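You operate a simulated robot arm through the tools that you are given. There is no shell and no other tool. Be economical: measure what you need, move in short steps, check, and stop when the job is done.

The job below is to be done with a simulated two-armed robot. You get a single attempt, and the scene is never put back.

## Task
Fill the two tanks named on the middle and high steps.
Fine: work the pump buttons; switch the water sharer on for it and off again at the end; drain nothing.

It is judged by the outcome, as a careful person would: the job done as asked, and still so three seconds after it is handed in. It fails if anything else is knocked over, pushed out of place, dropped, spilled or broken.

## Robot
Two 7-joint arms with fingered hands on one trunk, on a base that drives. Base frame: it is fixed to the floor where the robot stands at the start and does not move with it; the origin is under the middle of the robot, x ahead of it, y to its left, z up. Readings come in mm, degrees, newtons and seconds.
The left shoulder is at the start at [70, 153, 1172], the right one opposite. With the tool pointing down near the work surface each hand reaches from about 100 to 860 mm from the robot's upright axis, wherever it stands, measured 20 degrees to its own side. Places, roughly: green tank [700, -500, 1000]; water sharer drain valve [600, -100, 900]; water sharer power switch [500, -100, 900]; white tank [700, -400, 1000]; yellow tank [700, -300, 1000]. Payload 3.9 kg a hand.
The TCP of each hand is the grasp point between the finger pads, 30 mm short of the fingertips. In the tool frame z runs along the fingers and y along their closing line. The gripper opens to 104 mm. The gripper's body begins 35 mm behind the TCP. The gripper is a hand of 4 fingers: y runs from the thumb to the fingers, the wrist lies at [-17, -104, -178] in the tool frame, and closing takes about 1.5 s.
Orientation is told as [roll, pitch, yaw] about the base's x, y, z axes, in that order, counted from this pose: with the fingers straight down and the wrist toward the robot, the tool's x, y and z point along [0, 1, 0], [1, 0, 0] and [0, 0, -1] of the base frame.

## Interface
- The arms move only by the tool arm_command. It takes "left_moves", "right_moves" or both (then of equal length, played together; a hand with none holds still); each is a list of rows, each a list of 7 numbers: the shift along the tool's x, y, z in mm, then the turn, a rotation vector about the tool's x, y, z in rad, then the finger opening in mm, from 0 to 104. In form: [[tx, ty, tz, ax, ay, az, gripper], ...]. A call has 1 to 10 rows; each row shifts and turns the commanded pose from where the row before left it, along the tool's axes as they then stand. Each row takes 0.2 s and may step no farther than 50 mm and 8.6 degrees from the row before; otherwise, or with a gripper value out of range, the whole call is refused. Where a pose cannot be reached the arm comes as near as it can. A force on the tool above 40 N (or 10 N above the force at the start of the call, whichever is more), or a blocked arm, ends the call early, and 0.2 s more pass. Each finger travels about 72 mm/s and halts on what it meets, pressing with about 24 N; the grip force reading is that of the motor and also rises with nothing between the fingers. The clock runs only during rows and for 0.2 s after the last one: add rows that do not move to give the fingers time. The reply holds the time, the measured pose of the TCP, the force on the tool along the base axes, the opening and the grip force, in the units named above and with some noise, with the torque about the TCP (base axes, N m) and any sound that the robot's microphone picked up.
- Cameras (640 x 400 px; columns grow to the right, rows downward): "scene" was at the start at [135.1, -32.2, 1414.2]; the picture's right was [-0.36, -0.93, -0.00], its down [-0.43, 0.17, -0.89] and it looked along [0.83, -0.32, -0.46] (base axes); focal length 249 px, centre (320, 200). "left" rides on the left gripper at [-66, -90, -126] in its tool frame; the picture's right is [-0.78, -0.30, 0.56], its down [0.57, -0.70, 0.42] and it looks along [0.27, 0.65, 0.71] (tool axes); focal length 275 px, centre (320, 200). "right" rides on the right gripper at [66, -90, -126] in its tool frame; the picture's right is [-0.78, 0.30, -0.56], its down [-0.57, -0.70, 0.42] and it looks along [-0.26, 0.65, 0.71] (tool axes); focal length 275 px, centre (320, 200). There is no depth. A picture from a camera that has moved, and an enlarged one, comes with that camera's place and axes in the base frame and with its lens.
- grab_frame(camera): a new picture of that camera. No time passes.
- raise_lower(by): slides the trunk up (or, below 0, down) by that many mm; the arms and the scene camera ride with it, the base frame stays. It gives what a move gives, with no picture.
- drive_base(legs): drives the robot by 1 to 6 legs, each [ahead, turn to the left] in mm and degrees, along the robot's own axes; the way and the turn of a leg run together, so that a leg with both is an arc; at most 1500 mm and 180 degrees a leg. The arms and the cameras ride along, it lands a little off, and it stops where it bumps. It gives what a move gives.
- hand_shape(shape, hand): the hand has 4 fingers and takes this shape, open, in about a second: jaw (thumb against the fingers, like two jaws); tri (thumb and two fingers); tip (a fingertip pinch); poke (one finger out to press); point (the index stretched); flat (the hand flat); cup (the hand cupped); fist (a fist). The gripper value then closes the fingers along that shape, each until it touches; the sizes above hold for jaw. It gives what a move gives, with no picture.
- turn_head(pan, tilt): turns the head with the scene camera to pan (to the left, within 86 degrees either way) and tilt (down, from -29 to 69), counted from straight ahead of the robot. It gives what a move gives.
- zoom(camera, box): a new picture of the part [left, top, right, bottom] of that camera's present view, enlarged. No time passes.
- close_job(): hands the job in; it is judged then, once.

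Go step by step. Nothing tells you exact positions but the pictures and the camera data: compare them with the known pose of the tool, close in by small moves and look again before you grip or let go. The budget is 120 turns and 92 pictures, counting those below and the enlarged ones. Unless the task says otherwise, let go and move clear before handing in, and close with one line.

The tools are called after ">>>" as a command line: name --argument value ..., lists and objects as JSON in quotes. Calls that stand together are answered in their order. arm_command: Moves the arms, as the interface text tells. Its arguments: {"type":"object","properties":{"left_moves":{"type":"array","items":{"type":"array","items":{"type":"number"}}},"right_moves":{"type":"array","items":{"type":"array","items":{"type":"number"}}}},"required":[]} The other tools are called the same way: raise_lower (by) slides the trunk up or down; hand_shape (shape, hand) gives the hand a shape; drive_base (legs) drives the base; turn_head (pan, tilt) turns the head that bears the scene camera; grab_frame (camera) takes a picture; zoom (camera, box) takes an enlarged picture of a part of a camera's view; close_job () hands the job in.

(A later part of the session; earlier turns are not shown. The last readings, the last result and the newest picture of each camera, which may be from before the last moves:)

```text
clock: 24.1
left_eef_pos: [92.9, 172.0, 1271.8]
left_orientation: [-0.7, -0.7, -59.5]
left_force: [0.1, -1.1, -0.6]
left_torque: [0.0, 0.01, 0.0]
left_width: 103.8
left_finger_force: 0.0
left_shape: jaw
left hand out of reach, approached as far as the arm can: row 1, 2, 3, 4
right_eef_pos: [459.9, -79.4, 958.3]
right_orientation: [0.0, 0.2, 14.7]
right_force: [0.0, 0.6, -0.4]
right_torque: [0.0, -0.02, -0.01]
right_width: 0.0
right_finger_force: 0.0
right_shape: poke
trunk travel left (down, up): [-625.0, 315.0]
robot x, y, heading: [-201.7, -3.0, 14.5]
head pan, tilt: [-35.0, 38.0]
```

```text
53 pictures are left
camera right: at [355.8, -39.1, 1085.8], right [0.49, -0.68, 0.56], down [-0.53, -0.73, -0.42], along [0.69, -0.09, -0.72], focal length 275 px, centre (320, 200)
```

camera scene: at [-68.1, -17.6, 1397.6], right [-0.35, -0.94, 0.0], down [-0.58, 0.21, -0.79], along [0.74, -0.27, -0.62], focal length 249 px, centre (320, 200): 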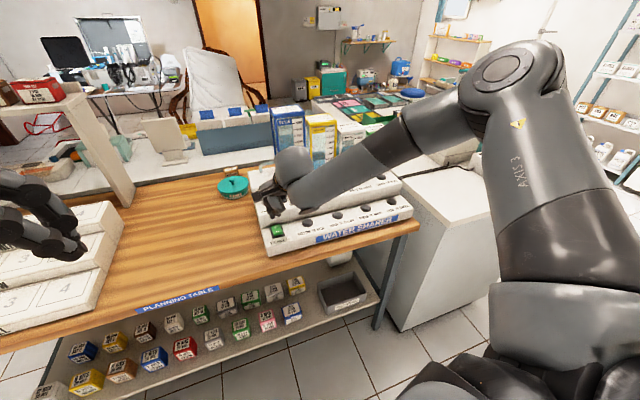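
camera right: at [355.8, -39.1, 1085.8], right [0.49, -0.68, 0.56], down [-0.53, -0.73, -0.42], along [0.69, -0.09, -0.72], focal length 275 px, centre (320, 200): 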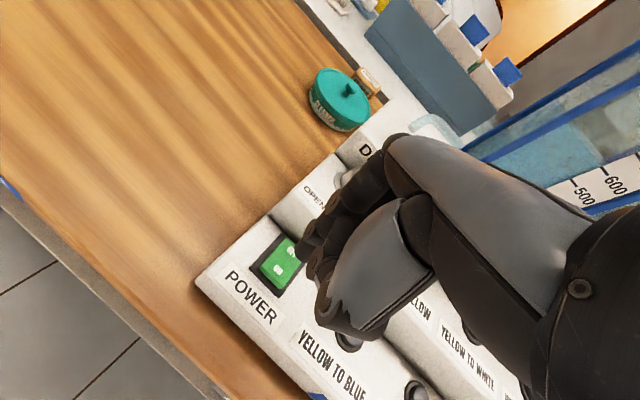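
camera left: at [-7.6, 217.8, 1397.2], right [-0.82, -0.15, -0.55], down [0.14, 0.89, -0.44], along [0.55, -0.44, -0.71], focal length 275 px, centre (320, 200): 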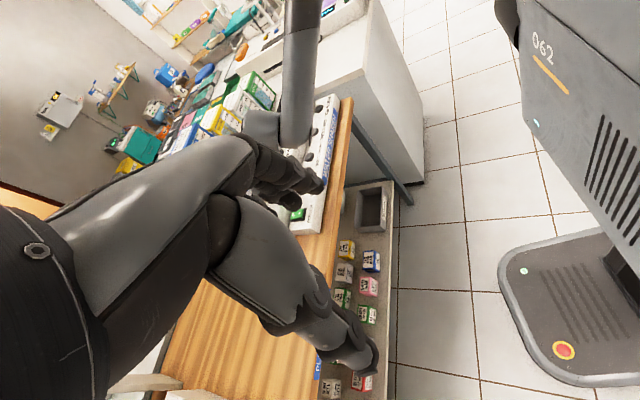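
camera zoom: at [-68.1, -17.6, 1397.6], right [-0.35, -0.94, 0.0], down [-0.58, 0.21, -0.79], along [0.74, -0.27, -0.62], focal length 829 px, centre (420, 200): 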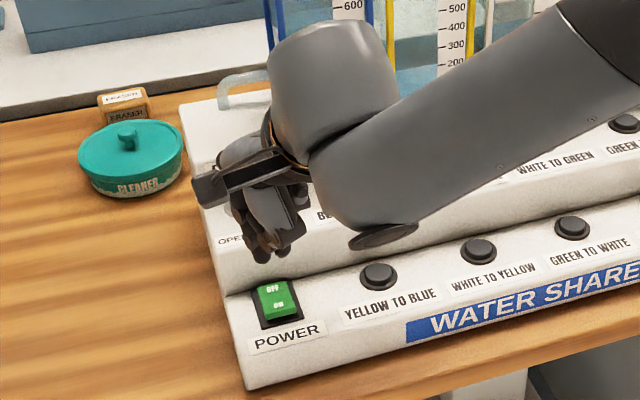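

The tip matches the TCP + 30 mm model, and it's above the switch. I'll descend onto the ON end.

>>> arm_command --right_moves '[[-2, 7, 30, 0, 0, 0, 0], [0, 0, 22, 0, 0, 0, 0], [0, 0, 5, 0, 0, 0, 0], [0, 0, 5, 0, 0, 0, 0], [0, 0, 5, 0, 0, 0, 0]]'

>>> zoom --camera "scene" --box '[240, 110, 400, 260]'

```text
clock: 25.3
left_eef_pos: [91.5, 173.8, 1272.1]
left_orientation: [-0.6, -0.8, -59.5]
left_force: [-0.9, 0.3, -0.4]
left_torque: [0.01, -0.04, 0.0]
left_width: 103.8
left_finger_force: 0.1
left_shape: jaw
right_eef_pos: [443.6, -97.6, 913.7]
right_orientation: [-0.1, 0.2, 14.7]
right_force: [0.5, 0.0, 0.1]
right_torque: [-0.02, 0.03, -0.03]
right_width: 0.1
right_finger_force: 0.0
right_shape: poke
right hand out of reach, approached as far as the arm can: row 1, 2, 3, 4, 5
trunk travel left (down, up): [-625.0, 315.0]
robot x, y, heading: [-201.4, 0.3, 14.8]
head pan, tilt: [-35.0, 38.0]
```

```text
2.67 times, centred on (320, 185) of scene
camera zoom: at [-70.6, -16.1, 1397.8], right [-0.35, -0.94, 0.0], down [-0.58, 0.21, -0.79], along [0.74, -0.27, -0.62], focal length 663 px, centre (320, 240)
```

zoom: 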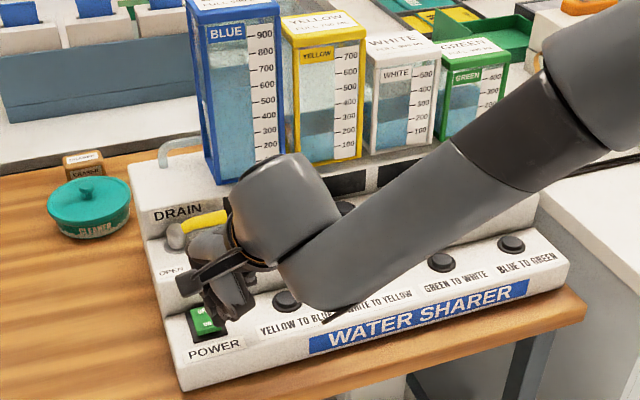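

Still reach-limited by the wrist. I'll lift and yaw the hand left to line it up with the forearm.

>>> arm_command --right_moves '[[0, 0, -25, 0, 0, 0, 0], [0, 0, 0, 0, 0, -0.14, 0], [0, 0, 0, 0, 0, -0.14, 0], [0, 0, 0, 0, 0, -0.14, 0], [0, 0, 0, 0, 0, -0.14, 0]]'

```text
clock: 26.5
left_eef_pos: [91.6, 172.4, 1271.8]
left_orientation: [-0.7, -0.7, -59.5]
left_force: [-0.2, 0.1, 0.0]
left_torque: [0.0, 0.02, 0.0]
left_width: 103.8
left_finger_force: 0.0
left_shape: jaw
right_eef_pos: [444.8, -99.8, 937.8]
right_orientation: [0.1, 0.0, 46.8]
right_force: [-0.7, -0.2, 0.4]
right_torque: [0.02, 0.01, -0.01]
right_width: 0.0
right_finger_force: 0.1
right_shape: poke
trunk travel left (down, up): [-625.0, 315.0]
robot x, y, heading: [-199.1, -0.3, 14.6]
head pan, tilt: [-35.0, 38.0]
```

>>> arm_command --right_moves '[[-1, 15, 0, 0, 0, 0, 0], [-1, 15, 0, 0, 0, 0, 0], [0, 0, 20, 0, 0, 0, 0]]'

>>> zoom --camera "scene" --box '[240, 140, 340, 260]'

```text
clock: 27.3
left_eef_pos: [91.7, 172.1, 1271.1]
left_orientation: [-0.7, -0.8, -59.5]
left_force: [-0.4, 0.5, 0.4]
left_torque: [-0.01, 0.0, -0.01]
left_width: 104.1
left_finger_force: 0.1
left_shape: jaw
right_eef_pos: [449.3, -88.0, 930.9]
right_orientation: [0.0, 0.0, 46.8]
right_force: [-0.3, -0.9, 0.4]
right_torque: [0.0, 0.0, 0.03]
right_width: 0.0
right_finger_force: 0.1
right_shape: poke
right hand out of reach, approached as far as the arm can: row 2, 3
trunk travel left (down, up): [-625.0, 315.0]
robot x, y, heading: [-202.9, -1.7, 14.7]
head pan, tilt: [-35.0, 38.0]
```

```text
3.33 times, centred on (290, 200) of scene
camera zoom: at [-70.6, -16.5, 1397.8], right [-0.35, -0.94, 0.0], down [-0.58, 0.21, -0.79], along [0.74, -0.27, -0.62], focal length 829 px, centre (420, 200)
```

zoom: 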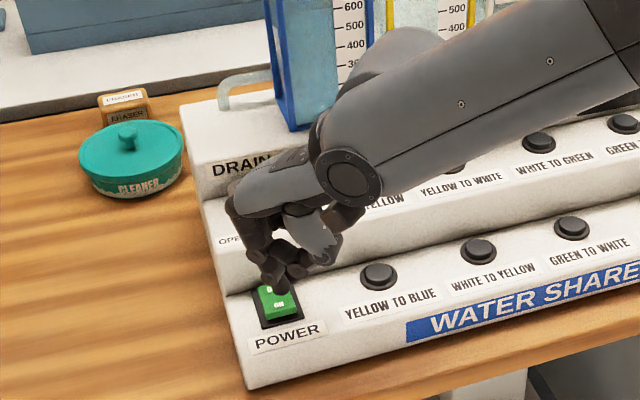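

The limit appears to be height related. I'll lift the hand and lower the trunk 150 mm so the arm works at a comfortable height.

>>> arm_command --right_moves '[[0, 0, -40, 0, 0, 0, 0], [0, 0, -40, 0, 0, 0, 0], [0, 0, -40, 0, 0, 0, 0], [0, 0, -40, 0, 0, 0, 0]]'

>>> raise_lower --by -150

```text
clock: 28.3
left_eef_pos: [90.2, 173.8, 1272.0]
left_orientation: [-0.7, -0.8, -59.4]
left_force: [-0.6, 0.6, -0.1]
left_torque: [0.01, -0.05, -0.05]
left_width: 104.0
left_finger_force: 0.0
left_shape: jaw
right_eef_pos: [448.7, -86.5, 1092.0]
right_orientation: [0.0, 0.1, 46.8]
right_force: [-0.2, 0.1, -0.1]
right_torque: [-0.01, -0.02, 0.02]
right_width: 0.0
right_finger_force: 0.0
right_shape: poke
trunk travel left (down, up): [-625.0, 315.0]
robot x, y, heading: [-199.9, 0.7, 14.8]
head pan, tilt: [-35.0, 38.0]
```

```text
clock: 30.1
left_eef_pos: [90.6, 173.2, 1121.7]
left_orientation: [-0.7, -0.8, -59.4]
left_force: [-0.2, -0.1, -0.3]
left_torque: [-0.01, -0.01, 0.0]
left_width: 103.8
left_finger_force: 0.1
left_shape: jaw
right_eef_pos: [448.4, -86.2, 940.7]
right_orientation: [-0.1, 0.1, 46.8]
right_force: [-0.2, 0.0, -1.0]
right_torque: [0.01, -0.02, -0.03]
right_width: 0.0
right_finger_force: 0.1
right_shape: poke
trunk travel left (down, up): [-475.0, 465.0]
robot x, y, heading: [-199.7, 4.3, 14.7]
head pan, tilt: [-35.0, 38.0]
```

>>> arm_command --right_moves '[[-9, 18, 0, 0, 0, 0, 0], [0, 0, 20, 0, 0, 0, 0]]'

>>> grab_frame --camera "scene"

```text
clock: 30.6
left_eef_pos: [90.9, 173.5, 1123.0]
left_orientation: [-0.7, -0.8, -59.4]
left_force: [-0.7, -0.5, -0.3]
left_torque: [0.03, 0.0, 0.0]
left_width: 103.8
left_finger_force: 0.1
left_shape: jaw
right_eef_pos: [469.2, -79.2, 921.5]
right_orientation: [0.2, 0.2, 46.8]
right_force: [-0.5, -0.5, 0.0]
right_torque: [0.03, -0.01, 0.0]
right_width: 0.0
right_finger_force: 0.0
right_shape: poke
trunk travel left (down, up): [-475.0, 465.0]
robot x, y, heading: [-200.0, -1.7, 14.7]
head pan, tilt: [-35.0, 38.0]
```

```text
50 pictures are left
camera scene: at [-70.6, -16.7, 1247.8], right [-0.35, -0.94, 0.0], down [-0.58, 0.21, -0.79], along [0.74, -0.27, -0.62], focal length 249 px, centre (320, 200)
```

scene: 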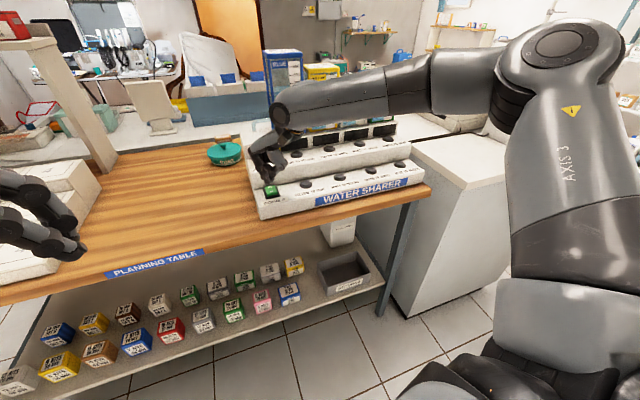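

The reach is fine now. I'll press down onto the ON end in small steps.

>>> arm_command --right_moves '[[0, -3, 15, 0, 0, 0, 0], [0, 0, 6, 0, 0, 0, 0], [0, 0, 5, 0, 0, 0, 0], [0, 0, 4, 0, 0, 0, 0]]'

>>> zoom --camera "scene" --box '[230, 100, 350, 220]'

```text
clock: 31.6
left_eef_pos: [92.3, 174.3, 1122.6]
left_orientation: [-0.9, -0.8, -59.5]
left_force: [0.5, 0.1, -0.2]
left_torque: [0.01, 0.01, 0.02]
left_width: 104.0
left_finger_force: 0.1
left_shape: jaw
right_eef_pos: [466.0, -82.1, 890.0]
right_orientation: [-0.1, 0.2, 46.8]
right_force: [0.5, 0.0, 0.3]
right_torque: [-0.02, 0.03, 0.01]
right_width: 0.4
right_finger_force: 0.0
right_shape: poke
trunk travel left (down, up): [-475.0, 465.0]
robot x, y, heading: [-200.0, 0.1, 14.5]
head pan, tilt: [-35.0, 38.0]
```

```text
3.33 times, centred on (290, 160) of scene
camera zoom: at [-70.4, -16.1, 1247.8], right [-0.35, -0.94, 0.0], down [-0.58, 0.21, -0.79], along [0.74, -0.27, -0.62], focal length 829 px, centre (420, 333)
```

zoom: 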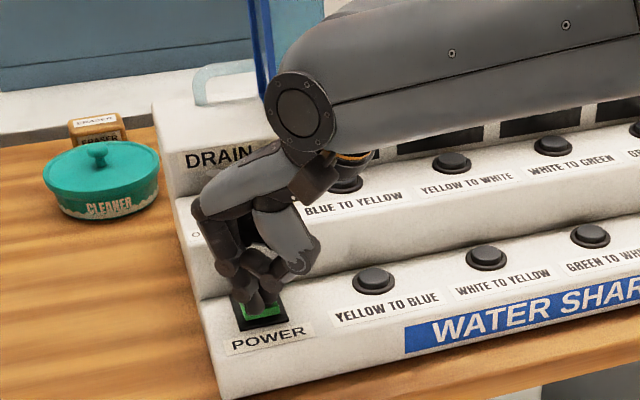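

No contact yet; continuing down in small steps.

>>> arm_command --right_moves '[[0, 0, 3, 0, 0, 0, 0], [0, 0, 3, 0, 0, 0, 0], [0, 0, 3, 0, 0, 0, 0], [0, 0, 3, 0, 0, 0, 0]]'

>>> zoom --camera "scene" --box '[230, 100, 410, 220]'

```text
clock: 32.6
left_eef_pos: [88.9, 173.6, 1123.9]
left_orientation: [-0.6, -0.9, -59.5]
left_force: [-0.2, -0.4, 0.3]
left_torque: [0.03, -0.01, -0.02]
left_width: 103.9
left_finger_force: 0.2
left_shape: jaw
right_eef_pos: [465.5, -80.9, 884.8]
right_orientation: [-0.3, -0.5, 46.9]
right_force: [4.2, 0.2, 22.5]
right_torque: [-0.29, -0.33, 0.05]
right_width: 0.0
right_finger_force: 0.1
right_shape: poke
trunk travel left (down, up): [-475.0, 465.0]
robot x, y, heading: [-197.1, 1.9, 14.9]
head pan, tilt: [-35.0, 38.0]
```

```text
3.33 times, centred on (320, 160) of scene
camera zoom: at [-73.3, -15.5, 1248.5], right [-0.35, -0.94, 0.0], down [-0.58, 0.21, -0.79], along [0.74, -0.27, -0.61], focal length 829 px, centre (320, 333)
```

zoom: 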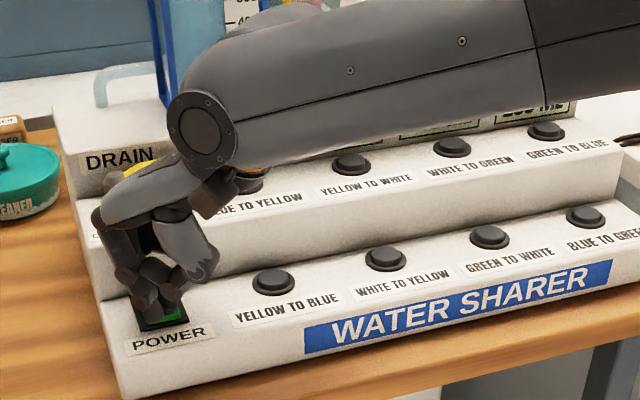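

The displays lit up, so the power is on. I'll lift and look at the readings.

>>> arm_command --right_moves '[[0, 0, -20, 0, 0, 0, 0], [0, 0, -40, 0, 0, 0, 0], [0, -40, -20, 0, 0, 0, 0], [0, -40, 0, 0, 0, 0, 0], [0, -40, 0, 0, 0, 0, 0]]'

>>> zoom --camera "scene" --box '[230, 30, 430, 220]'

>>> grab_frame --camera "right"

```text
clock: 33.9
left_eef_pos: [89.4, 171.1, 1124.2]
left_orientation: [-0.5, -0.7, -59.6]
left_force: [0.7, -0.9, -0.6]
left_torque: [0.01, -0.01, -0.02]
left_width: 104.0
left_finger_force: 0.0
left_shape: jaw
right_eef_pos: [382.8, -170.2, 959.6]
right_orientation: [0.1, 0.0, 46.9]
right_force: [0.5, -0.6, 0.2]
right_torque: [0.03, -0.04, 0.0]
right_width: 0.2
right_finger_force: 0.1
right_shape: poke
trunk travel left (down, up): [-475.0, 465.0]
robot x, y, heading: [-199.7, 0.7, 14.9]
head pan, tilt: [-35.0, 38.0]
```

```text
2.11 times, centred on (330, 125) of scene
camera zoom: at [-71.5, -18.1, 1247.9], right [-0.35, -0.94, 0.0], down [-0.58, 0.21, -0.79], along [0.74, -0.27, -0.62], focal length 523 px, centre (299, 358)
```

zoom: 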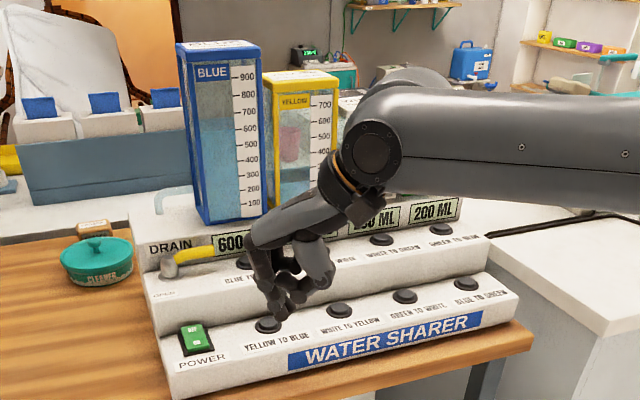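

```text
46 pictures are left
camera right: at [273.0, -191.0, 1086.1], right [0.77, -0.32, 0.56], down [-0.06, -0.9, -0.42], along [0.64, 0.29, -0.71], focal length 275 px, centre (320, 200)
```

right: 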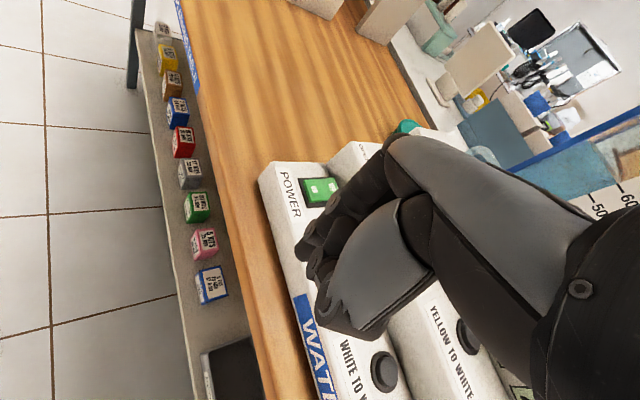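

>>> arm_command --right_moves '[[-20, -40, -10, 0, 0, 0, 0], [-20, -40, 0, 0, 0, 0, 0], [-20, -40, 0, 0, 0, 0, 0], [-20, -40, 0, 0, 0, 0, 0]]'

>>> grab_frame --camera "scene"

```text
clock: 34.9
left_eef_pos: [91.0, 171.9, 1122.3]
left_orientation: [-0.7, -0.8, -59.5]
left_force: [-1.0, -0.1, -0.3]
left_torque: [-0.01, 0.02, 0.0]
left_width: 103.9
left_finger_force: 0.1
left_shape: jaw
right_eef_pos: [333.5, -342.4, 968.9]
right_orientation: [0.2, 0.0, 46.8]
right_force: [-0.1, -0.3, 0.6]
right_torque: [-0.02, 0.0, 0.01]
right_width: 0.0
right_finger_force: 0.1
right_shape: poke
trunk travel left (down, up): [-475.0, 465.0]
robot x, y, heading: [-202.8, 1.4, 14.7]
head pan, tilt: [-35.0, 38.0]
```

```text
45 pictures are left
camera scene: at [-70.6, -17.6, 1247.8], right [-0.35, -0.94, 0.0], down [-0.58, 0.21, -0.79], along [0.74, -0.27, -0.62], focal length 249 px, centre (320, 200)
```

scene: 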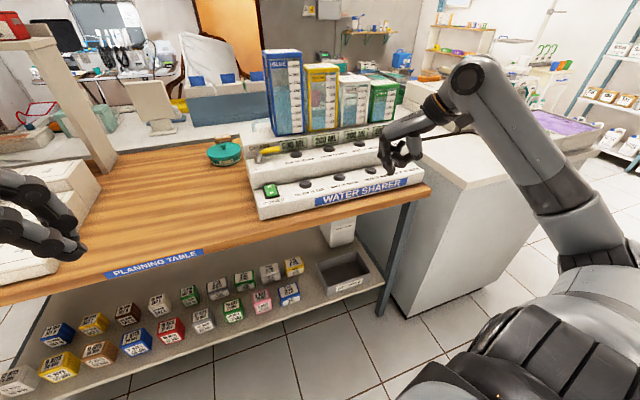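

>>> zoom --camera "scene" --box '[240, 40, 420, 160]'

>>> zoom --camera "scene" --box '[260, 115, 400, 175]'

```text
3.33 times, centred on (330, 100) of scene
camera zoom: at [-70.6, -17.6, 1247.8], right [-0.35, -0.94, 0.0], down [-0.58, 0.21, -0.79], along [0.74, -0.27, -0.62], focal length 829 px, centre (287, 533)
```

zoom: 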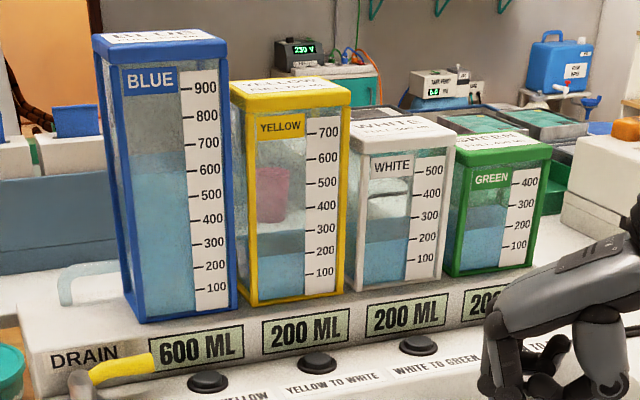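

```text
4.57 times, centred on (330, 145) of scene
camera zoom: at [-70.6, -17.6, 1247.8], right [-0.35, -0.94, 0.0], down [-0.58, 0.21, -0.79], along [0.74, -0.27, -0.62], focal length 1137 px, centre (274, 451)
```

zoom: 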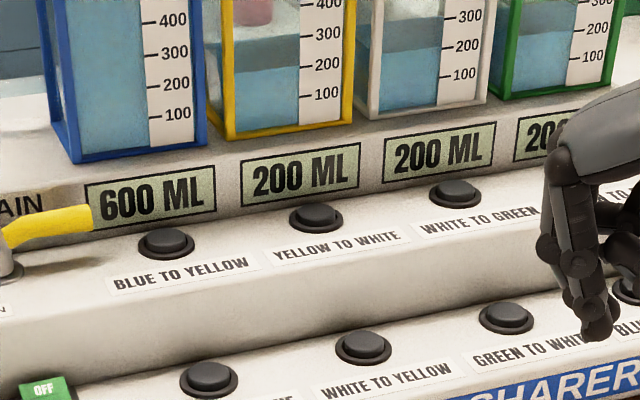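

Readings are B600 Y200 W200 G200, a total of exactly 1200 = 700+500, so everything must end up in yellow and white. Plan: G→W, B→Y, B→G, G→W. I'll go above G→W.

>>> arm_command --right_moves '[[-36.3, 18.1, 0, 0, 0, 0, 0], [-36.3, 18.1, 0, 0, 0, 0, 0], [-36.3, 18.1, 10, 0, 0, 0, 0], [-36.3, 18.1, 20, 0, 0, 0, 0], [0, 0, 30, 0, 0, 0, 0]]'

>>> zoom --camera "scene" --box '[260, 80, 440, 220]'

>>> grab_frame --camera "right"

```text
clock: 36.0
left_eef_pos: [91.8, 171.6, 1121.9]
left_orientation: [-0.8, -0.8, -59.5]
left_force: [0.2, 0.0, 0.1]
left_torque: [0.04, -0.01, -0.02]
left_width: 104.1
left_finger_force: 0.0
left_shape: jaw
right_eef_pos: [488.1, -388.3, 907.9]
right_orientation: [0.0, 0.1, 46.9]
right_force: [-0.8, -0.4, -0.1]
right_torque: [-0.03, -0.04, 0.01]
right_width: 0.0
right_finger_force: 0.0
right_shape: poke
trunk travel left (down, up): [-475.0, 465.0]
robot x, y, heading: [-201.1, 4.1, 14.5]
head pan, tilt: [-35.0, 38.0]
```

```text
2.86 times, centred on (350, 150) of scene
camera zoom: at [-71.1, -16.9, 1247.9], right [-0.35, -0.94, 0.0], down [-0.58, 0.21, -0.79], along [0.74, -0.27, -0.62], focal length 710 px, centre (234, 343)
```

zoom: 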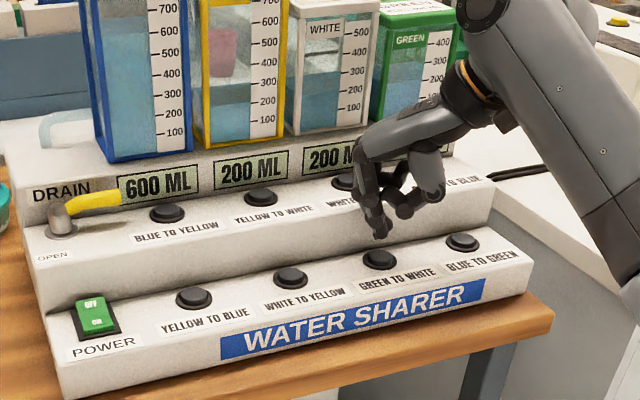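

```text
41 pictures are left
camera right: at [378.1, -408.8, 1035.6], right [0.77, -0.31, 0.56], down [-0.06, -0.9, -0.42], along [0.64, 0.29, -0.71], focal length 275 px, centre (320, 200)
```

right: 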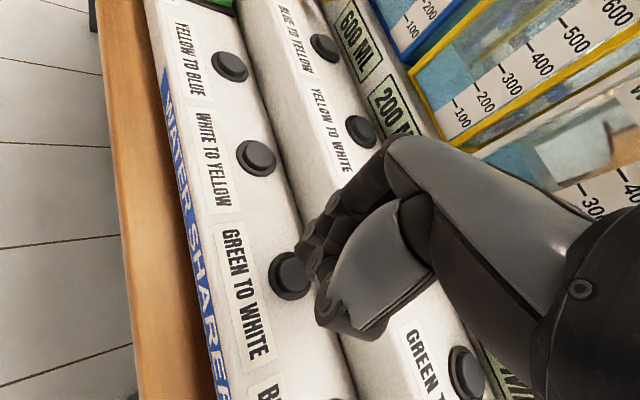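

The tip is aligned with G→W. Pressing down gently.

>>> arm_command --right_moves '[[1, -3, 10, 0, 0, 0, 0], [0, 0, 4, 0, 0, 0, 0], [0, 0, 4, 0, 0, 0, 0], [0, 0, 3, 0, 0, 0, 0]]'

>>> zoom --camera "scene" --box '[260, 80, 440, 220]'

```text
clock: 37.0
left_eef_pos: [89.7, 172.8, 1122.3]
left_orientation: [-0.8, -0.8, -59.5]
left_force: [1.2, 0.3, 0.8]
left_torque: [0.0, -0.03, 0.02]
left_width: 104.0
left_finger_force: 0.1
left_shape: jaw
right_eef_pos: [484.8, -389.0, 889.8]
right_orientation: [-0.1, 0.0, 46.8]
right_force: [-4.7, 1.8, 5.7]
right_torque: [0.08, -0.2, 0.14]
right_width: 0.2
right_finger_force: 0.1
right_shape: poke
trunk travel left (down, up): [-475.0, 465.0]
robot x, y, heading: [-201.9, 0.4, 14.7]
head pan, tilt: [-35.0, 38.0]
```

```text
2.86 times, centred on (350, 150) of scene
camera zoom: at [-72.2, -15.7, 1248.1], right [-0.35, -0.94, 0.0], down [-0.58, 0.21, -0.79], along [0.74, -0.27, -0.61], focal length 710 px, centre (234, 343)
```

zoom: 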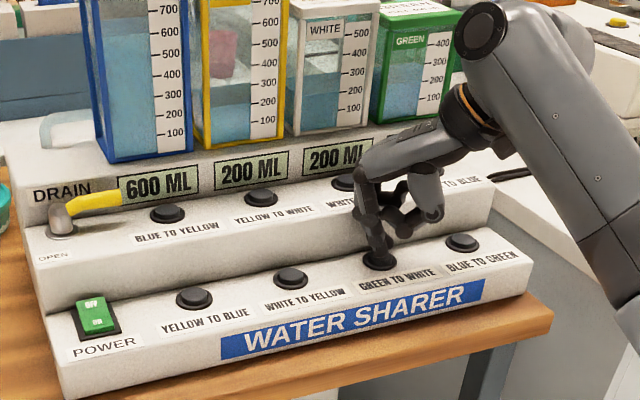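

In contact at about 6 N. Pressing a little further.

>>> arm_command --right_moves '[[0, 0, 2, 0, 0, 0, 0], [0, 0, 2, 0, 0, 0, 0]]'

>>> zoom --camera "scene" --box '[260, 80, 440, 220]'

```text
clock: 37.6
left_eef_pos: [88.4, 174.3, 1123.1]
left_orientation: [-0.6, -1.0, -59.5]
left_force: [0.5, 0.3, 0.4]
left_torque: [-0.01, -0.02, 0.0]
left_width: 103.8
left_finger_force: 0.0
left_shape: jaw
right_eef_pos: [483.6, -389.4, 887.5]
right_orientation: [-0.4, -0.2, 46.8]
right_force: [1.7, -3.7, 18.8]
right_torque: [-0.01, -0.72, -0.06]
right_width: 0.0
right_finger_force: 0.0
right_shape: poke
trunk travel left (down, up): [-475.0, 465.0]
robot x, y, heading: [-199.8, -3.6, 14.6]
head pan, tilt: [-35.0, 38.0]
```

```text
2.86 times, centred on (350, 150) of scene
camera zoom: at [-73.4, -15.0, 1248.4], right [-0.35, -0.94, 0.0], down [-0.58, 0.21, -0.79], along [0.74, -0.27, -0.61], focal length 710 px, centre (234, 343)
```

zoom: 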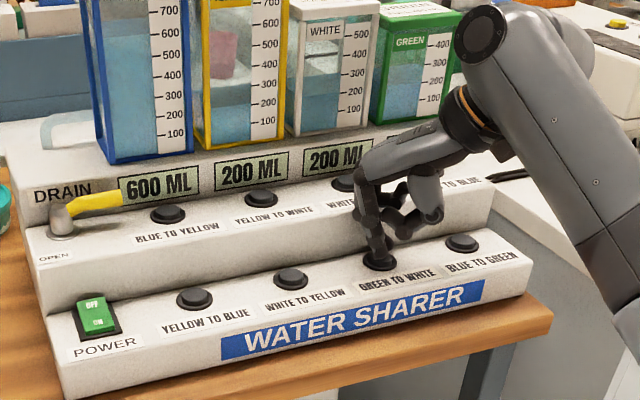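

>>> arm_command --right_moves '[[0, 0, 2, 0, 0, 0, 0], [0, 0, 1, 0, 0, 0, 0], [0, 0, 0, 0, 0, 0, 0]]'

>>> zoom --camera "scene" --box '[260, 80, 440, 220]'

```text
clock: 38.5
left_eef_pos: [87.3, 174.7, 1123.1]
left_orientation: [-0.6, -1.0, -59.6]
left_force: [-0.1, 0.2, -0.6]
left_torque: [0.01, -0.02, 0.0]
left_width: 103.9
left_finger_force: 0.0
left_shape: jaw
right_eef_pos: [484.0, -387.6, 887.6]
right_orientation: [-0.6, -0.5, 46.6]
right_force: [8.1, -7.8, 35.7]
right_torque: [-0.03, -1.33, -0.27]
right_width: 0.0
right_finger_force: 0.0
right_shape: poke
trunk travel left (down, up): [-475.0, 465.0]
robot x, y, heading: [-200.5, 0.6, 14.6]
head pan, tilt: [-35.0, 38.0]
```

```text
2.86 times, centred on (350, 150) of scene
camera zoom: at [-74.9, -14.3, 1248.5], right [-0.35, -0.94, 0.0], down [-0.57, 0.21, -0.79], along [0.74, -0.27, -0.61], focal length 710 px, centre (234, 343)
```

zoom: 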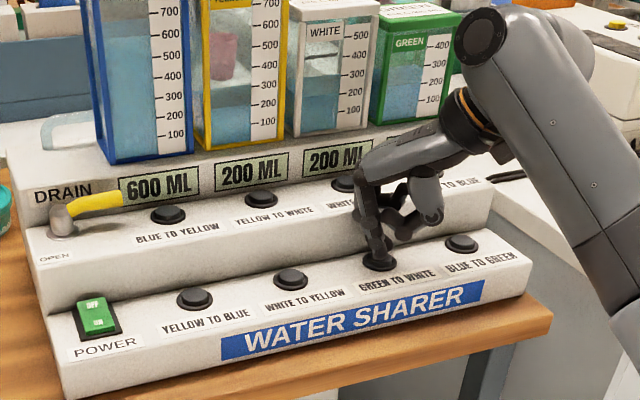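

No change at 36 N, so I may be on the rim, or it acts on release. I'll lift and look.

>>> arm_command --right_moves '[[0, 0, -10, 0, 0, 0, 0], [0, 0, -30, 0, 0, 0, 0], [0, 0, 0, 0, 0, 0, 0]]'

>>> zoom --camera "scene" --box '[310, 110, 410, 190]'

>>> zoom --camera "right" --box '[200, 160, 440, 360]'

```text
clock: 39.2
left_eef_pos: [90.8, 173.5, 1121.9]
left_orientation: [-0.7, -0.8, -59.5]
left_force: [-0.1, -0.2, 0.4]
left_torque: [0.0, -0.03, -0.02]
left_width: 104.0
left_finger_force: 0.1
left_shape: jaw
right_eef_pos: [484.5, -389.0, 918.3]
right_orientation: [0.2, 0.2, 46.9]
right_force: [0.0, -0.1, 0.2]
right_torque: [0.03, 0.01, 0.02]
right_width: 0.0
right_finger_force: 0.0
right_shape: poke
trunk travel left (down, up): [-475.0, 465.0]
robot x, y, heading: [-202.4, -3.6, 15.0]
head pan, tilt: [-35.0, 38.0]
```

```text
5.00 times, centred on (360, 150) of scene
camera zoom: at [-70.5, -16.3, 1247.6], right [-0.35, -0.94, 0.0], down [-0.58, 0.21, -0.79], along [0.74, -0.27, -0.62], focal length 1243 px, centre (120, 450)
```

zoom: 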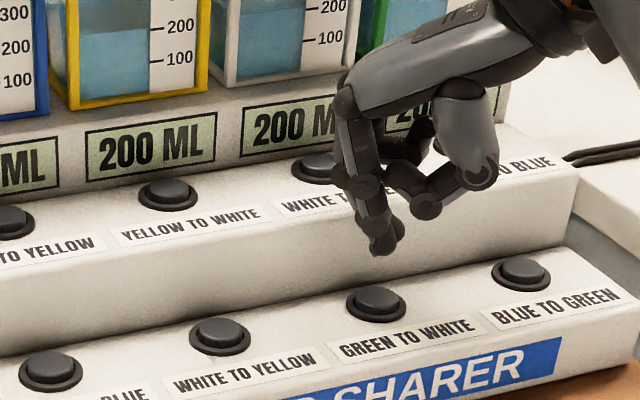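

```text
2.00 times, centred on (320, 260) of right
camera zoom: at [376.0, -409.4, 1045.9], right [0.77, -0.31, 0.55], down [-0.06, -0.9, -0.42], along [0.63, 0.29, -0.72], focal length 551 px, centre (320, 80)
```

zoom: 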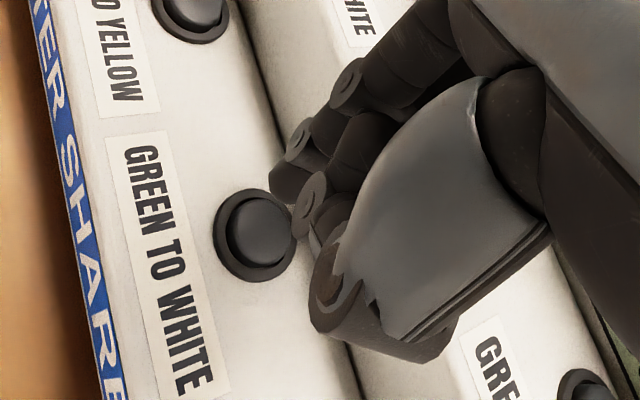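

Torque shows the curled fingers landed on the upper step's edge rather than the button. I'll lift and turn the hand back to yaw ≈0 so the curled fingers run along the step instead.

>>> arm_command --right_moves '[[0, 0, -30, 0, 0, 0, 0], [0, 0, 0, 0, 0, 0.145, 0], [0, 0, 0, 0, 0, 0.145, 0], [0, 0, 0, 0, 0, 0.145, 0], [0, 0, 0, 0, 0, 0.145, 0], [0, 0, 0, 0, 0, 0.145, 0], [0, 0, 0, 0, 0, 0.145, 0]]'

>>> grab_frame --camera "right"

>>> zoom --camera "scene" --box '[300, 90, 420, 190]'

```text
clock: 40.9
left_eef_pos: [91.2, 174.3, 1122.7]
left_orientation: [-0.7, -0.7, -59.5]
left_force: [0.1, -0.1, -0.4]
left_torque: [0.0, -0.02, 0.02]
left_width: 103.6
left_finger_force: 0.1
left_shape: jaw
right_eef_pos: [485.1, -389.4, 951.0]
right_orientation: [0.0, 0.0, -3.3]
right_force: [-0.1, -0.3, -0.9]
right_torque: [-0.01, 0.01, 0.03]
right_width: 0.0
right_finger_force: 0.1
right_shape: poke
trunk travel left (down, up): [-475.0, 465.0]
robot x, y, heading: [-200.3, -1.9, 14.8]
head pan, tilt: [-35.0, 38.0]
```

```text
35 pictures are left
camera right: at [399.3, -318.4, 1077.7], right [0.25, -0.79, 0.56], down [-0.73, -0.53, -0.42], along [0.63, -0.3, -0.71], focal length 275 px, centre (320, 200)
```

right: 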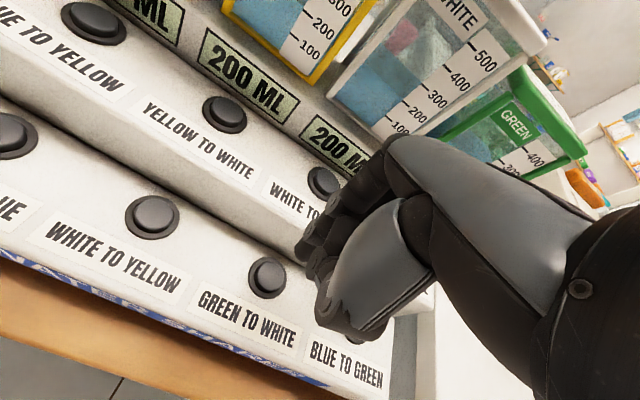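

```text
4.00 times, centred on (360, 140) of scene
camera zoom: at [-70.4, -15.9, 1247.8], right [-0.35, -0.94, 0.0], down [-0.58, 0.21, -0.79], along [0.74, -0.27, -0.62], focal length 994 px, centre (160, 440)
```

zoom: 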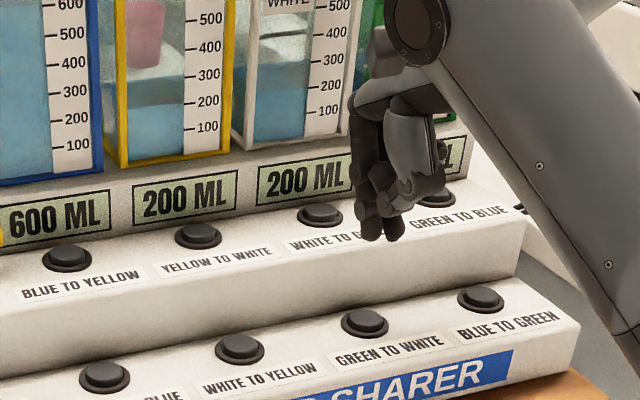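

The refined button position is (494.5,-392,845), and the tip sits about 7 mm ahead of and 34 mm below the TCP. I'll descend with the corrected pose.

>>> arm_command --right_moves '[[-2.5, 3, 30, 0, 0, 0, 0], [0, 0, 28, 0, 0, 0, 0], [0, 0, 5, 0, 0, 0, 0], [0, 0, 4, 0, 0, 0, 0], [0, 0, 3, 0, 0, 0, 0]]'

>>> zoom --camera "scene" --box '[300, 90, 420, 190]'

```text
clock: 42.0
left_eef_pos: [88.5, 174.7, 1122.6]
left_orientation: [-0.6, -0.7, -59.4]
left_force: [-0.3, 0.0, -0.5]
left_torque: [0.0, -0.01, 0.03]
left_width: 104.1
left_finger_force: 0.1
left_shape: jaw
right_eef_pos: [486.5, -391.8, 881.3]
right_orientation: [-0.1, 0.0, -3.0]
right_force: [-10.1, -2.1, 5.4]
right_torque: [-0.08, -0.29, -0.21]
right_width: 0.1
right_finger_force: 0.0
right_shape: poke
trunk travel left (down, up): [-475.0, 465.0]
robot x, y, heading: [-201.3, 1.0, 14.6]
head pan, tilt: [-35.0, 38.0]
```

```text
4.00 times, centred on (360, 140) of scene
camera zoom: at [-73.3, -16.2, 1248.1], right [-0.35, -0.94, 0.0], down [-0.58, 0.21, -0.79], along [0.74, -0.27, -0.61], focal length 994 px, centre (160, 440)
```

zoom: 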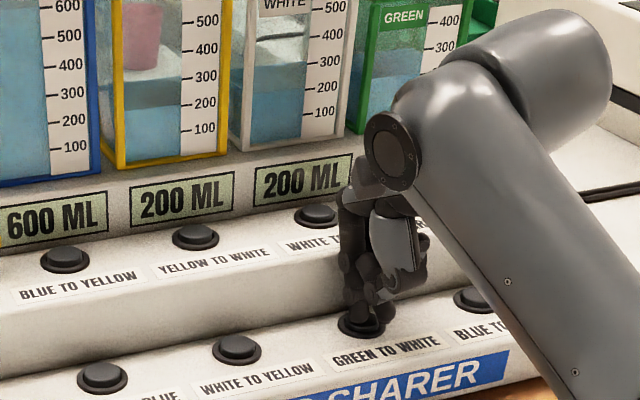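

The knuckles now brush the step's riser (−10 N in x). I'll lift, back off, and tilt the hand about 20° so the fingertip leads forward and the knuckles clear.

>>> arm_command --right_moves '[[0, -8, -15, 0, 0, 0, 0], [0, -3, -20, 0, 0, 0, 0], [0, 0, 0, -0.12, 0, 0, 0], [0, 0, 0, -0.12, 0, 0, 0], [0, 0, 0, -0.12, 0, 0, 0]]'

>>> zoom --camera "scene" --box '[300, 90, 420, 190]'

>>> grab_frame --camera "right"

```text
clock: 43.2
left_eef_pos: [91.7, 173.1, 1122.5]
left_orientation: [-0.6, -0.8, -59.4]
left_force: [1.2, -0.5, -0.2]
left_torque: [-0.01, 0.01, 0.0]
left_width: 103.6
left_finger_force: 0.0
left_shape: jaw
right_eef_pos: [477.4, -391.3, 916.6]
right_orientation: [0.0, -20.5, -3.1]
right_force: [-0.2, -0.4, 0.0]
right_torque: [0.03, 0.0, -0.01]
right_width: 0.1
right_finger_force: 0.0
right_shape: poke
trunk travel left (down, up): [-475.0, 465.0]
robot x, y, heading: [-200.2, 0.2, 14.7]
head pan, tilt: [-35.0, 38.0]
```

```text
4.00 times, centred on (360, 140) of scene
camera zoom: at [-70.7, -16.4, 1247.9], right [-0.35, -0.94, 0.0], down [-0.58, 0.21, -0.79], along [0.74, -0.27, -0.62], focal length 994 px, centre (160, 440)
```

zoom: 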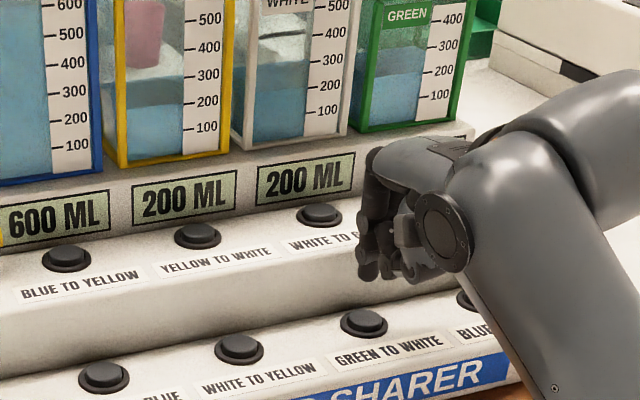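

```text
31 pictures are left
camera right: at [352.0, -318.8, 1003.4], right [0.04, -0.78, 0.63], down [-0.54, -0.55, -0.64], along [0.84, -0.31, -0.44], focal length 275 px, centre (320, 200)
```

right: 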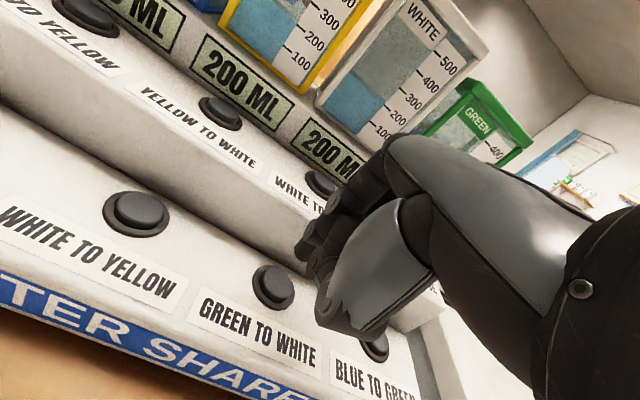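

The tip prediction matches the picture exactly. Descending vertically onto the button.

>>> arm_command --right_moves '[[0, -6, 16.4, 0, 0, 0, 0], [0, -6, 16.4, 0, 0, 0, 0], [0, -1.4, 3.75, 0, 0, 0, 0], [0, -1.4, 3.75, 0, 0, 0, 0]]'

>>> zoom --camera "scene" --box '[280, 90, 420, 190]'

```text
clock: 44.2
left_eef_pos: [89.7, 173.7, 1123.2]
left_orientation: [-0.6, -0.9, -59.5]
left_force: [-0.2, -0.1, -0.2]
left_torque: [0.01, -0.03, 0.01]
left_width: 104.1
left_finger_force: 0.1
left_shape: jaw
right_eef_pos: [477.0, -391.0, 876.1]
right_orientation: [-0.1, -21.0, -3.0]
right_force: [1.4, -2.4, 12.1]
right_torque: [-0.17, -0.16, 0.0]
right_width: 0.0
right_finger_force: 0.0
right_shape: poke
trunk travel left (down, up): [-475.0, 465.0]
robot x, y, heading: [-194.6, -1.9, 14.6]
head pan, tilt: [-35.0, 38.0]
heard: click
```

```text
4.00 times, centred on (350, 140) of scene
camera zoom: at [-72.3, -15.3, 1248.2], right [-0.35, -0.94, 0.0], down [-0.58, 0.21, -0.79], along [0.74, -0.27, -0.61], focal length 994 px, centre (200, 440)
```

zoom: 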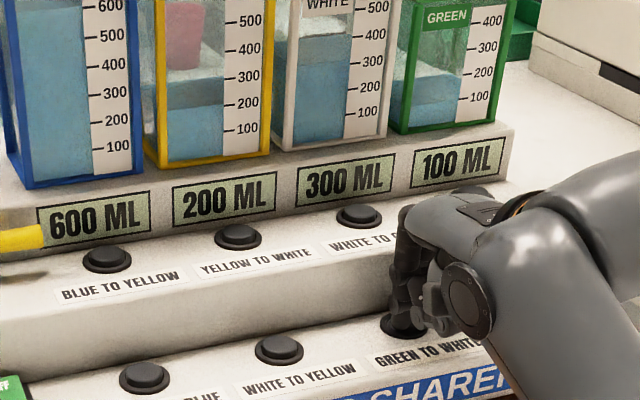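

A click sounded: white 300, green 100. I'll release and see whether it keeps going.

>>> arm_command --right_moves '[[0, 5.6, -15, 0, 0, 0, 0], [0, 0, 0, 0, 0, 0, 0], [0, 0, 0, 0, 0, 0, 0]]'

>>> zoom --camera "scene" --box '[280, 90, 420, 190]'

```text
clock: 45.0
left_eef_pos: [91.2, 173.9, 1122.2]
left_orientation: [-0.7, -0.7, -59.6]
left_force: [0.2, -1.5, 0.3]
left_torque: [0.01, -0.01, -0.01]
left_width: 103.8
left_finger_force: 0.0
left_shape: jaw
right_eef_pos: [476.7, -391.0, 888.3]
right_orientation: [0.0, -20.5, -3.0]
right_force: [-0.2, 0.5, 0.6]
right_torque: [0.01, 0.01, -0.03]
right_width: 0.2
right_finger_force: 0.0
right_shape: poke
trunk travel left (down, up): [-475.0, 465.0]
robot x, y, heading: [-201.3, -0.6, 14.5]
head pan, tilt: [-35.0, 38.0]
```

```text
4.00 times, centred on (350, 140) of scene
camera zoom: at [-70.3, -16.2, 1247.7], right [-0.35, -0.94, 0.0], down [-0.58, 0.21, -0.79], along [0.74, -0.27, -0.62], focal length 994 px, centre (200, 440)
```

zoom: 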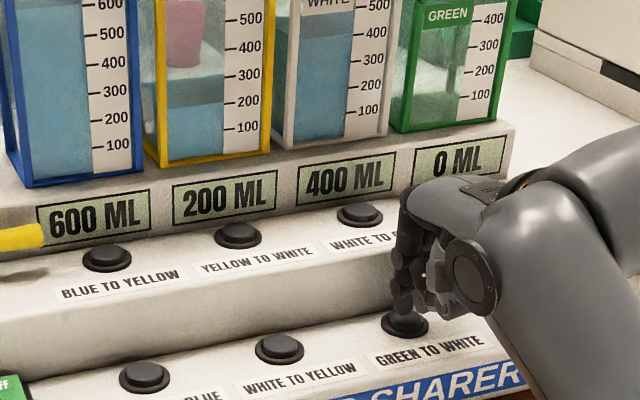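

W400, G0: a press pumps until the source is empty or the target full. Next is B→Y; moving above it.

>>> arm_command --right_moves '[[0, 14, -37.5, 0, 0, 0, 0], [0, 14, -37.5, 0, 0, 0, 0], [35.6, 10.4, 3.8, 0, 0, 0, 0], [35.6, 10.4, 3.8, 0, 0, 0, 0], [35.6, 10.4, 3.8, 0, 0, 0, 0], [35.6, 10.4, 3.8, 0, 0, 0, 0], [35.6, 10.4, 3.8, 0, 0, 0, 0], [35.6, 10.4, 3.8, 0, 0, 0, 0]]'

>>> zoom --camera "scene" --box '[250, 80, 370, 190]'

>>> grab_frame --camera "right"

```text
clock: 46.9
left_eef_pos: [90.8, 175.2, 1122.1]
left_orientation: [-0.8, -0.8, -59.6]
left_force: [-0.7, 0.1, 0.1]
left_torque: [-0.03, 0.0, 0.0]
left_width: 103.9
left_finger_force: 0.1
left_shape: jaw
right_eef_pos: [555.9, -178.8, 969.2]
right_orientation: [-0.2, -20.5, -3.1]
right_force: [0.7, 0.4, 0.7]
right_torque: [0.0, -0.02, -0.04]
right_width: 0.0
right_finger_force: 0.0
right_shape: poke
trunk travel left (down, up): [-475.0, 465.0]
robot x, y, heading: [-195.3, 2.3, 15.2]
head pan, tilt: [-35.0, 38.0]
```

```text
3.64 times, centred on (310, 135) of scene
camera zoom: at [-70.0, -14.6, 1247.7], right [-0.35, -0.94, 0.0], down [-0.58, 0.21, -0.79], along [0.74, -0.27, -0.62], focal length 904 px, centre (356, 436)
```

zoom: 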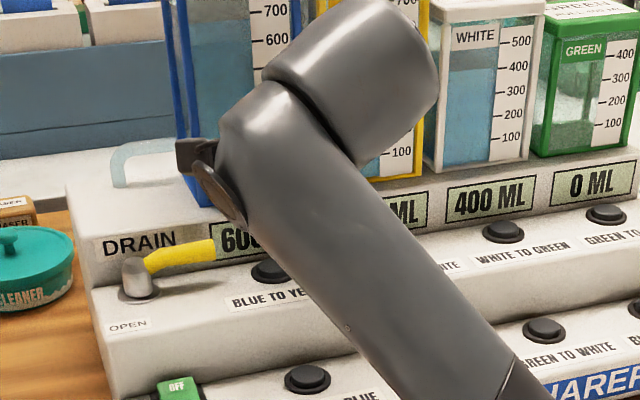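

```text
27 pictures are left
camera right: at [431.3, -106.3, 1055.9], right [0.04, -0.78, 0.63], down [-0.54, -0.55, -0.64], along [0.84, -0.31, -0.44], focal length 275 px, centre (320, 200)
```

right: 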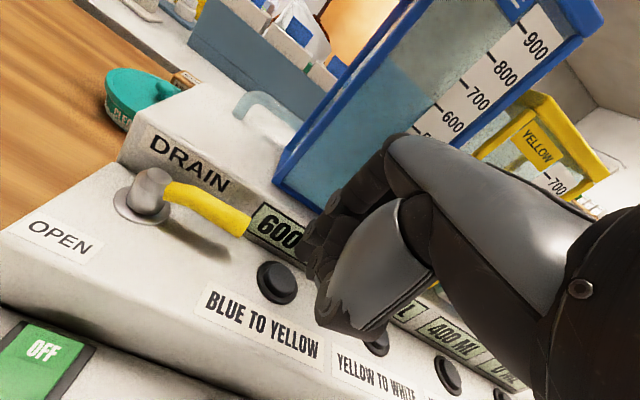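

B→Y button triangulated at (579,-181,897). Descending on it; the drain lever's end is about 40 mm to the left, so it stays clear.

>>> arm_command --right_moves '[[-0.9, -4, 17.7, 0, 0, 0, 0], [-0.9, -4, 17.7, 0, 0, 0, 0], [0, -1.4, 3.75, 0, 0, 0, 0], [0, -1.4, 3.75, 0, 0, 0, 0]]'

>>> zoom --camera "right" --box '[120, 120, 460, 360]'

```text
clock: 47.9
left_eef_pos: [89.8, 173.8, 1124.2]
left_orientation: [-0.6, -0.9, -59.6]
left_force: [0.7, 0.2, -0.6]
left_torque: [0.01, 0.01, 0.02]
left_width: 104.0
left_finger_force: 0.0
left_shape: jaw
right_eef_pos: [559.7, -183.2, 928.2]
right_orientation: [-0.1, -20.9, -3.0]
right_force: [1.5, 0.2, 9.6]
right_torque: [-0.06, -0.14, 0.03]
right_width: 0.0
right_finger_force: 0.1
right_shape: poke
trunk travel left (down, up): [-475.0, 465.0]
robot x, y, heading: [-199.1, -1.9, 14.9]
head pan, tilt: [-35.0, 38.0]
heard: click
```

```text
1.67 times, centred on (290, 240) of right
camera zoom: at [434.0, -110.2, 1015.2], right [0.04, -0.78, 0.63], down [-0.53, -0.55, -0.65], along [0.85, -0.31, -0.43], focal length 459 px, centre (370, 133)
```

zoom: 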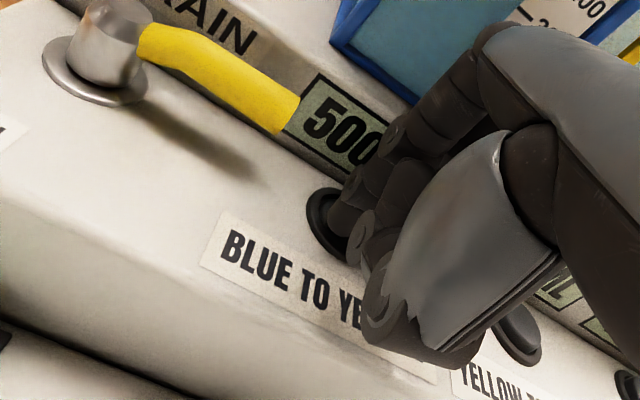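

Click; pumping started. I'll release and watch.

>>> arm_command --right_moves '[[0, 5.6, -15, 0, 0, 0, 0], [0, 0, 0, 0, 0, 0, 0], [0, 0, 0, 0, 0, 0, 0]]'

>>> zoom --camera "right" --box '[180, 0, 580, 250]'

```text
clock: 48.6
left_eef_pos: [91.4, 173.1, 1122.7]
left_orientation: [-0.7, -0.8, -59.5]
left_force: [-0.4, 1.3, 0.6]
left_torque: [0.04, 0.03, -0.05]
left_width: 103.9
left_finger_force: 0.0
left_shape: jaw
right_eef_pos: [560.8, -182.4, 940.0]
right_orientation: [-0.1, -20.5, -3.1]
right_force: [-0.3, -0.5, 0.0]
right_torque: [0.01, 0.0, -0.02]
right_width: 0.0
right_finger_force: 0.0
right_shape: poke
trunk travel left (down, up): [-475.0, 465.0]
robot x, y, heading: [-198.0, -1.4, 14.5]
head pan, tilt: [-35.0, 38.0]
```

```text
1.60 times, centred on (380, 125) of right
camera zoom: at [435.6, -110.8, 1028.2], right [0.04, -0.78, 0.63], down [-0.54, -0.55, -0.64], along [0.84, -0.31, -0.44], focal length 440 px, centre (224, 320)
```

zoom: 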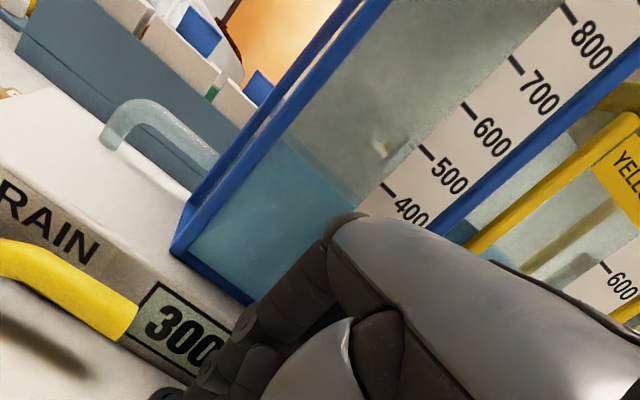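

It's pumping on its own. I'll lift away toward the B→G button while it finishes.

>>> arm_command --right_moves '[[0, 8.75, -23.4, 0, 0, 0, 0], [0, 8.75, -23.4, 0, 0, 0, 0], [-39.6, -7.9, -2.9, 0, 0, 0, 0], [-39.6, -7.9, -2.9, 0, 0, 0, 0], [-39.6, -7.9, -2.9, 0, 0, 0, 0], [-39.6, -7.9, -2.9, 0, 0, 0, 0], [-39.6, -7.9, -2.9, 0, 0, 0, 0], [-39.6, -7.9, -2.9, 0, 0, 0, 0], [-39.6, -7.9, -2.9, 0, 0, 0, 0], [-39.6, -7.9, -2.9, 0, 0, 0, 0]]'

>>> zoom --camera "scene" --box '[260, 60, 440, 190]'

>>> grab_frame --camera "right"

```text
clock: 50.9
left_eef_pos: [91.0, 172.4, 1122.3]
left_orientation: [-0.7, -0.8, -59.5]
left_force: [-0.9, 0.1, -0.1]
left_torque: [0.02, -0.01, -0.03]
left_width: 104.0
left_finger_force: 0.1
left_shape: jaw
right_eef_pos: [474.2, -497.8, 989.8]
right_orientation: [0.0, -20.6, -3.1]
right_force: [-1.1, -0.8, 0.6]
right_torque: [0.02, -0.02, 0.02]
right_width: 0.1
right_finger_force: 0.0
right_shape: poke
trunk travel left (down, up): [-475.0, 465.0]
robot x, y, heading: [-200.5, 0.6, 14.8]
head pan, tilt: [-35.0, 38.0]
```

```text
3.08 times, centred on (350, 125) of scene
camera zoom: at [-71.0, -17.3, 1247.8], right [-0.35, -0.94, 0.0], down [-0.58, 0.21, -0.79], along [0.74, -0.27, -0.62], focal length 765 px, centre (228, 431)
```

zoom: 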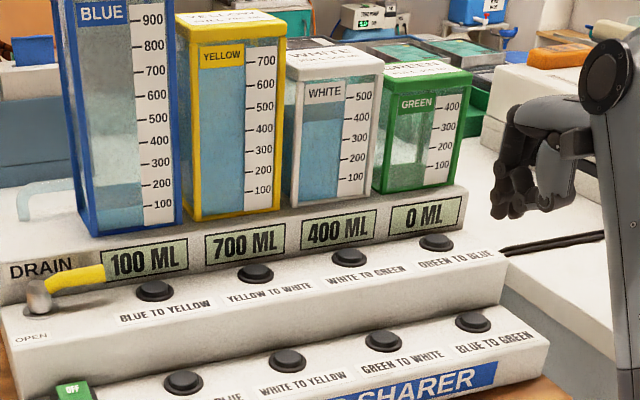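

```text
23 pictures are left
camera right: at [349.3, -425.0, 1078.1], right [0.04, -0.78, 0.63], down [-0.54, -0.54, -0.64], along [0.84, -0.31, -0.44], focal length 275 px, centre (320, 200)
```

right: 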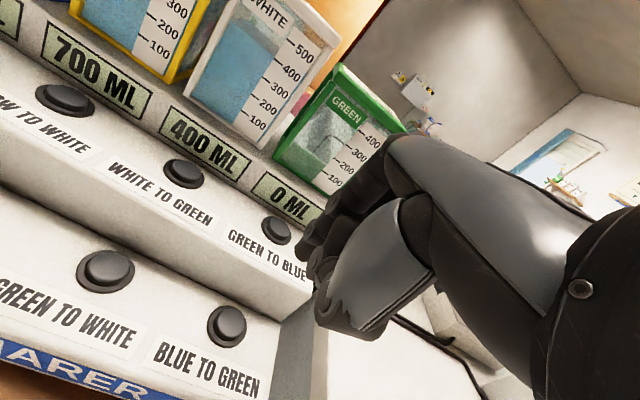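

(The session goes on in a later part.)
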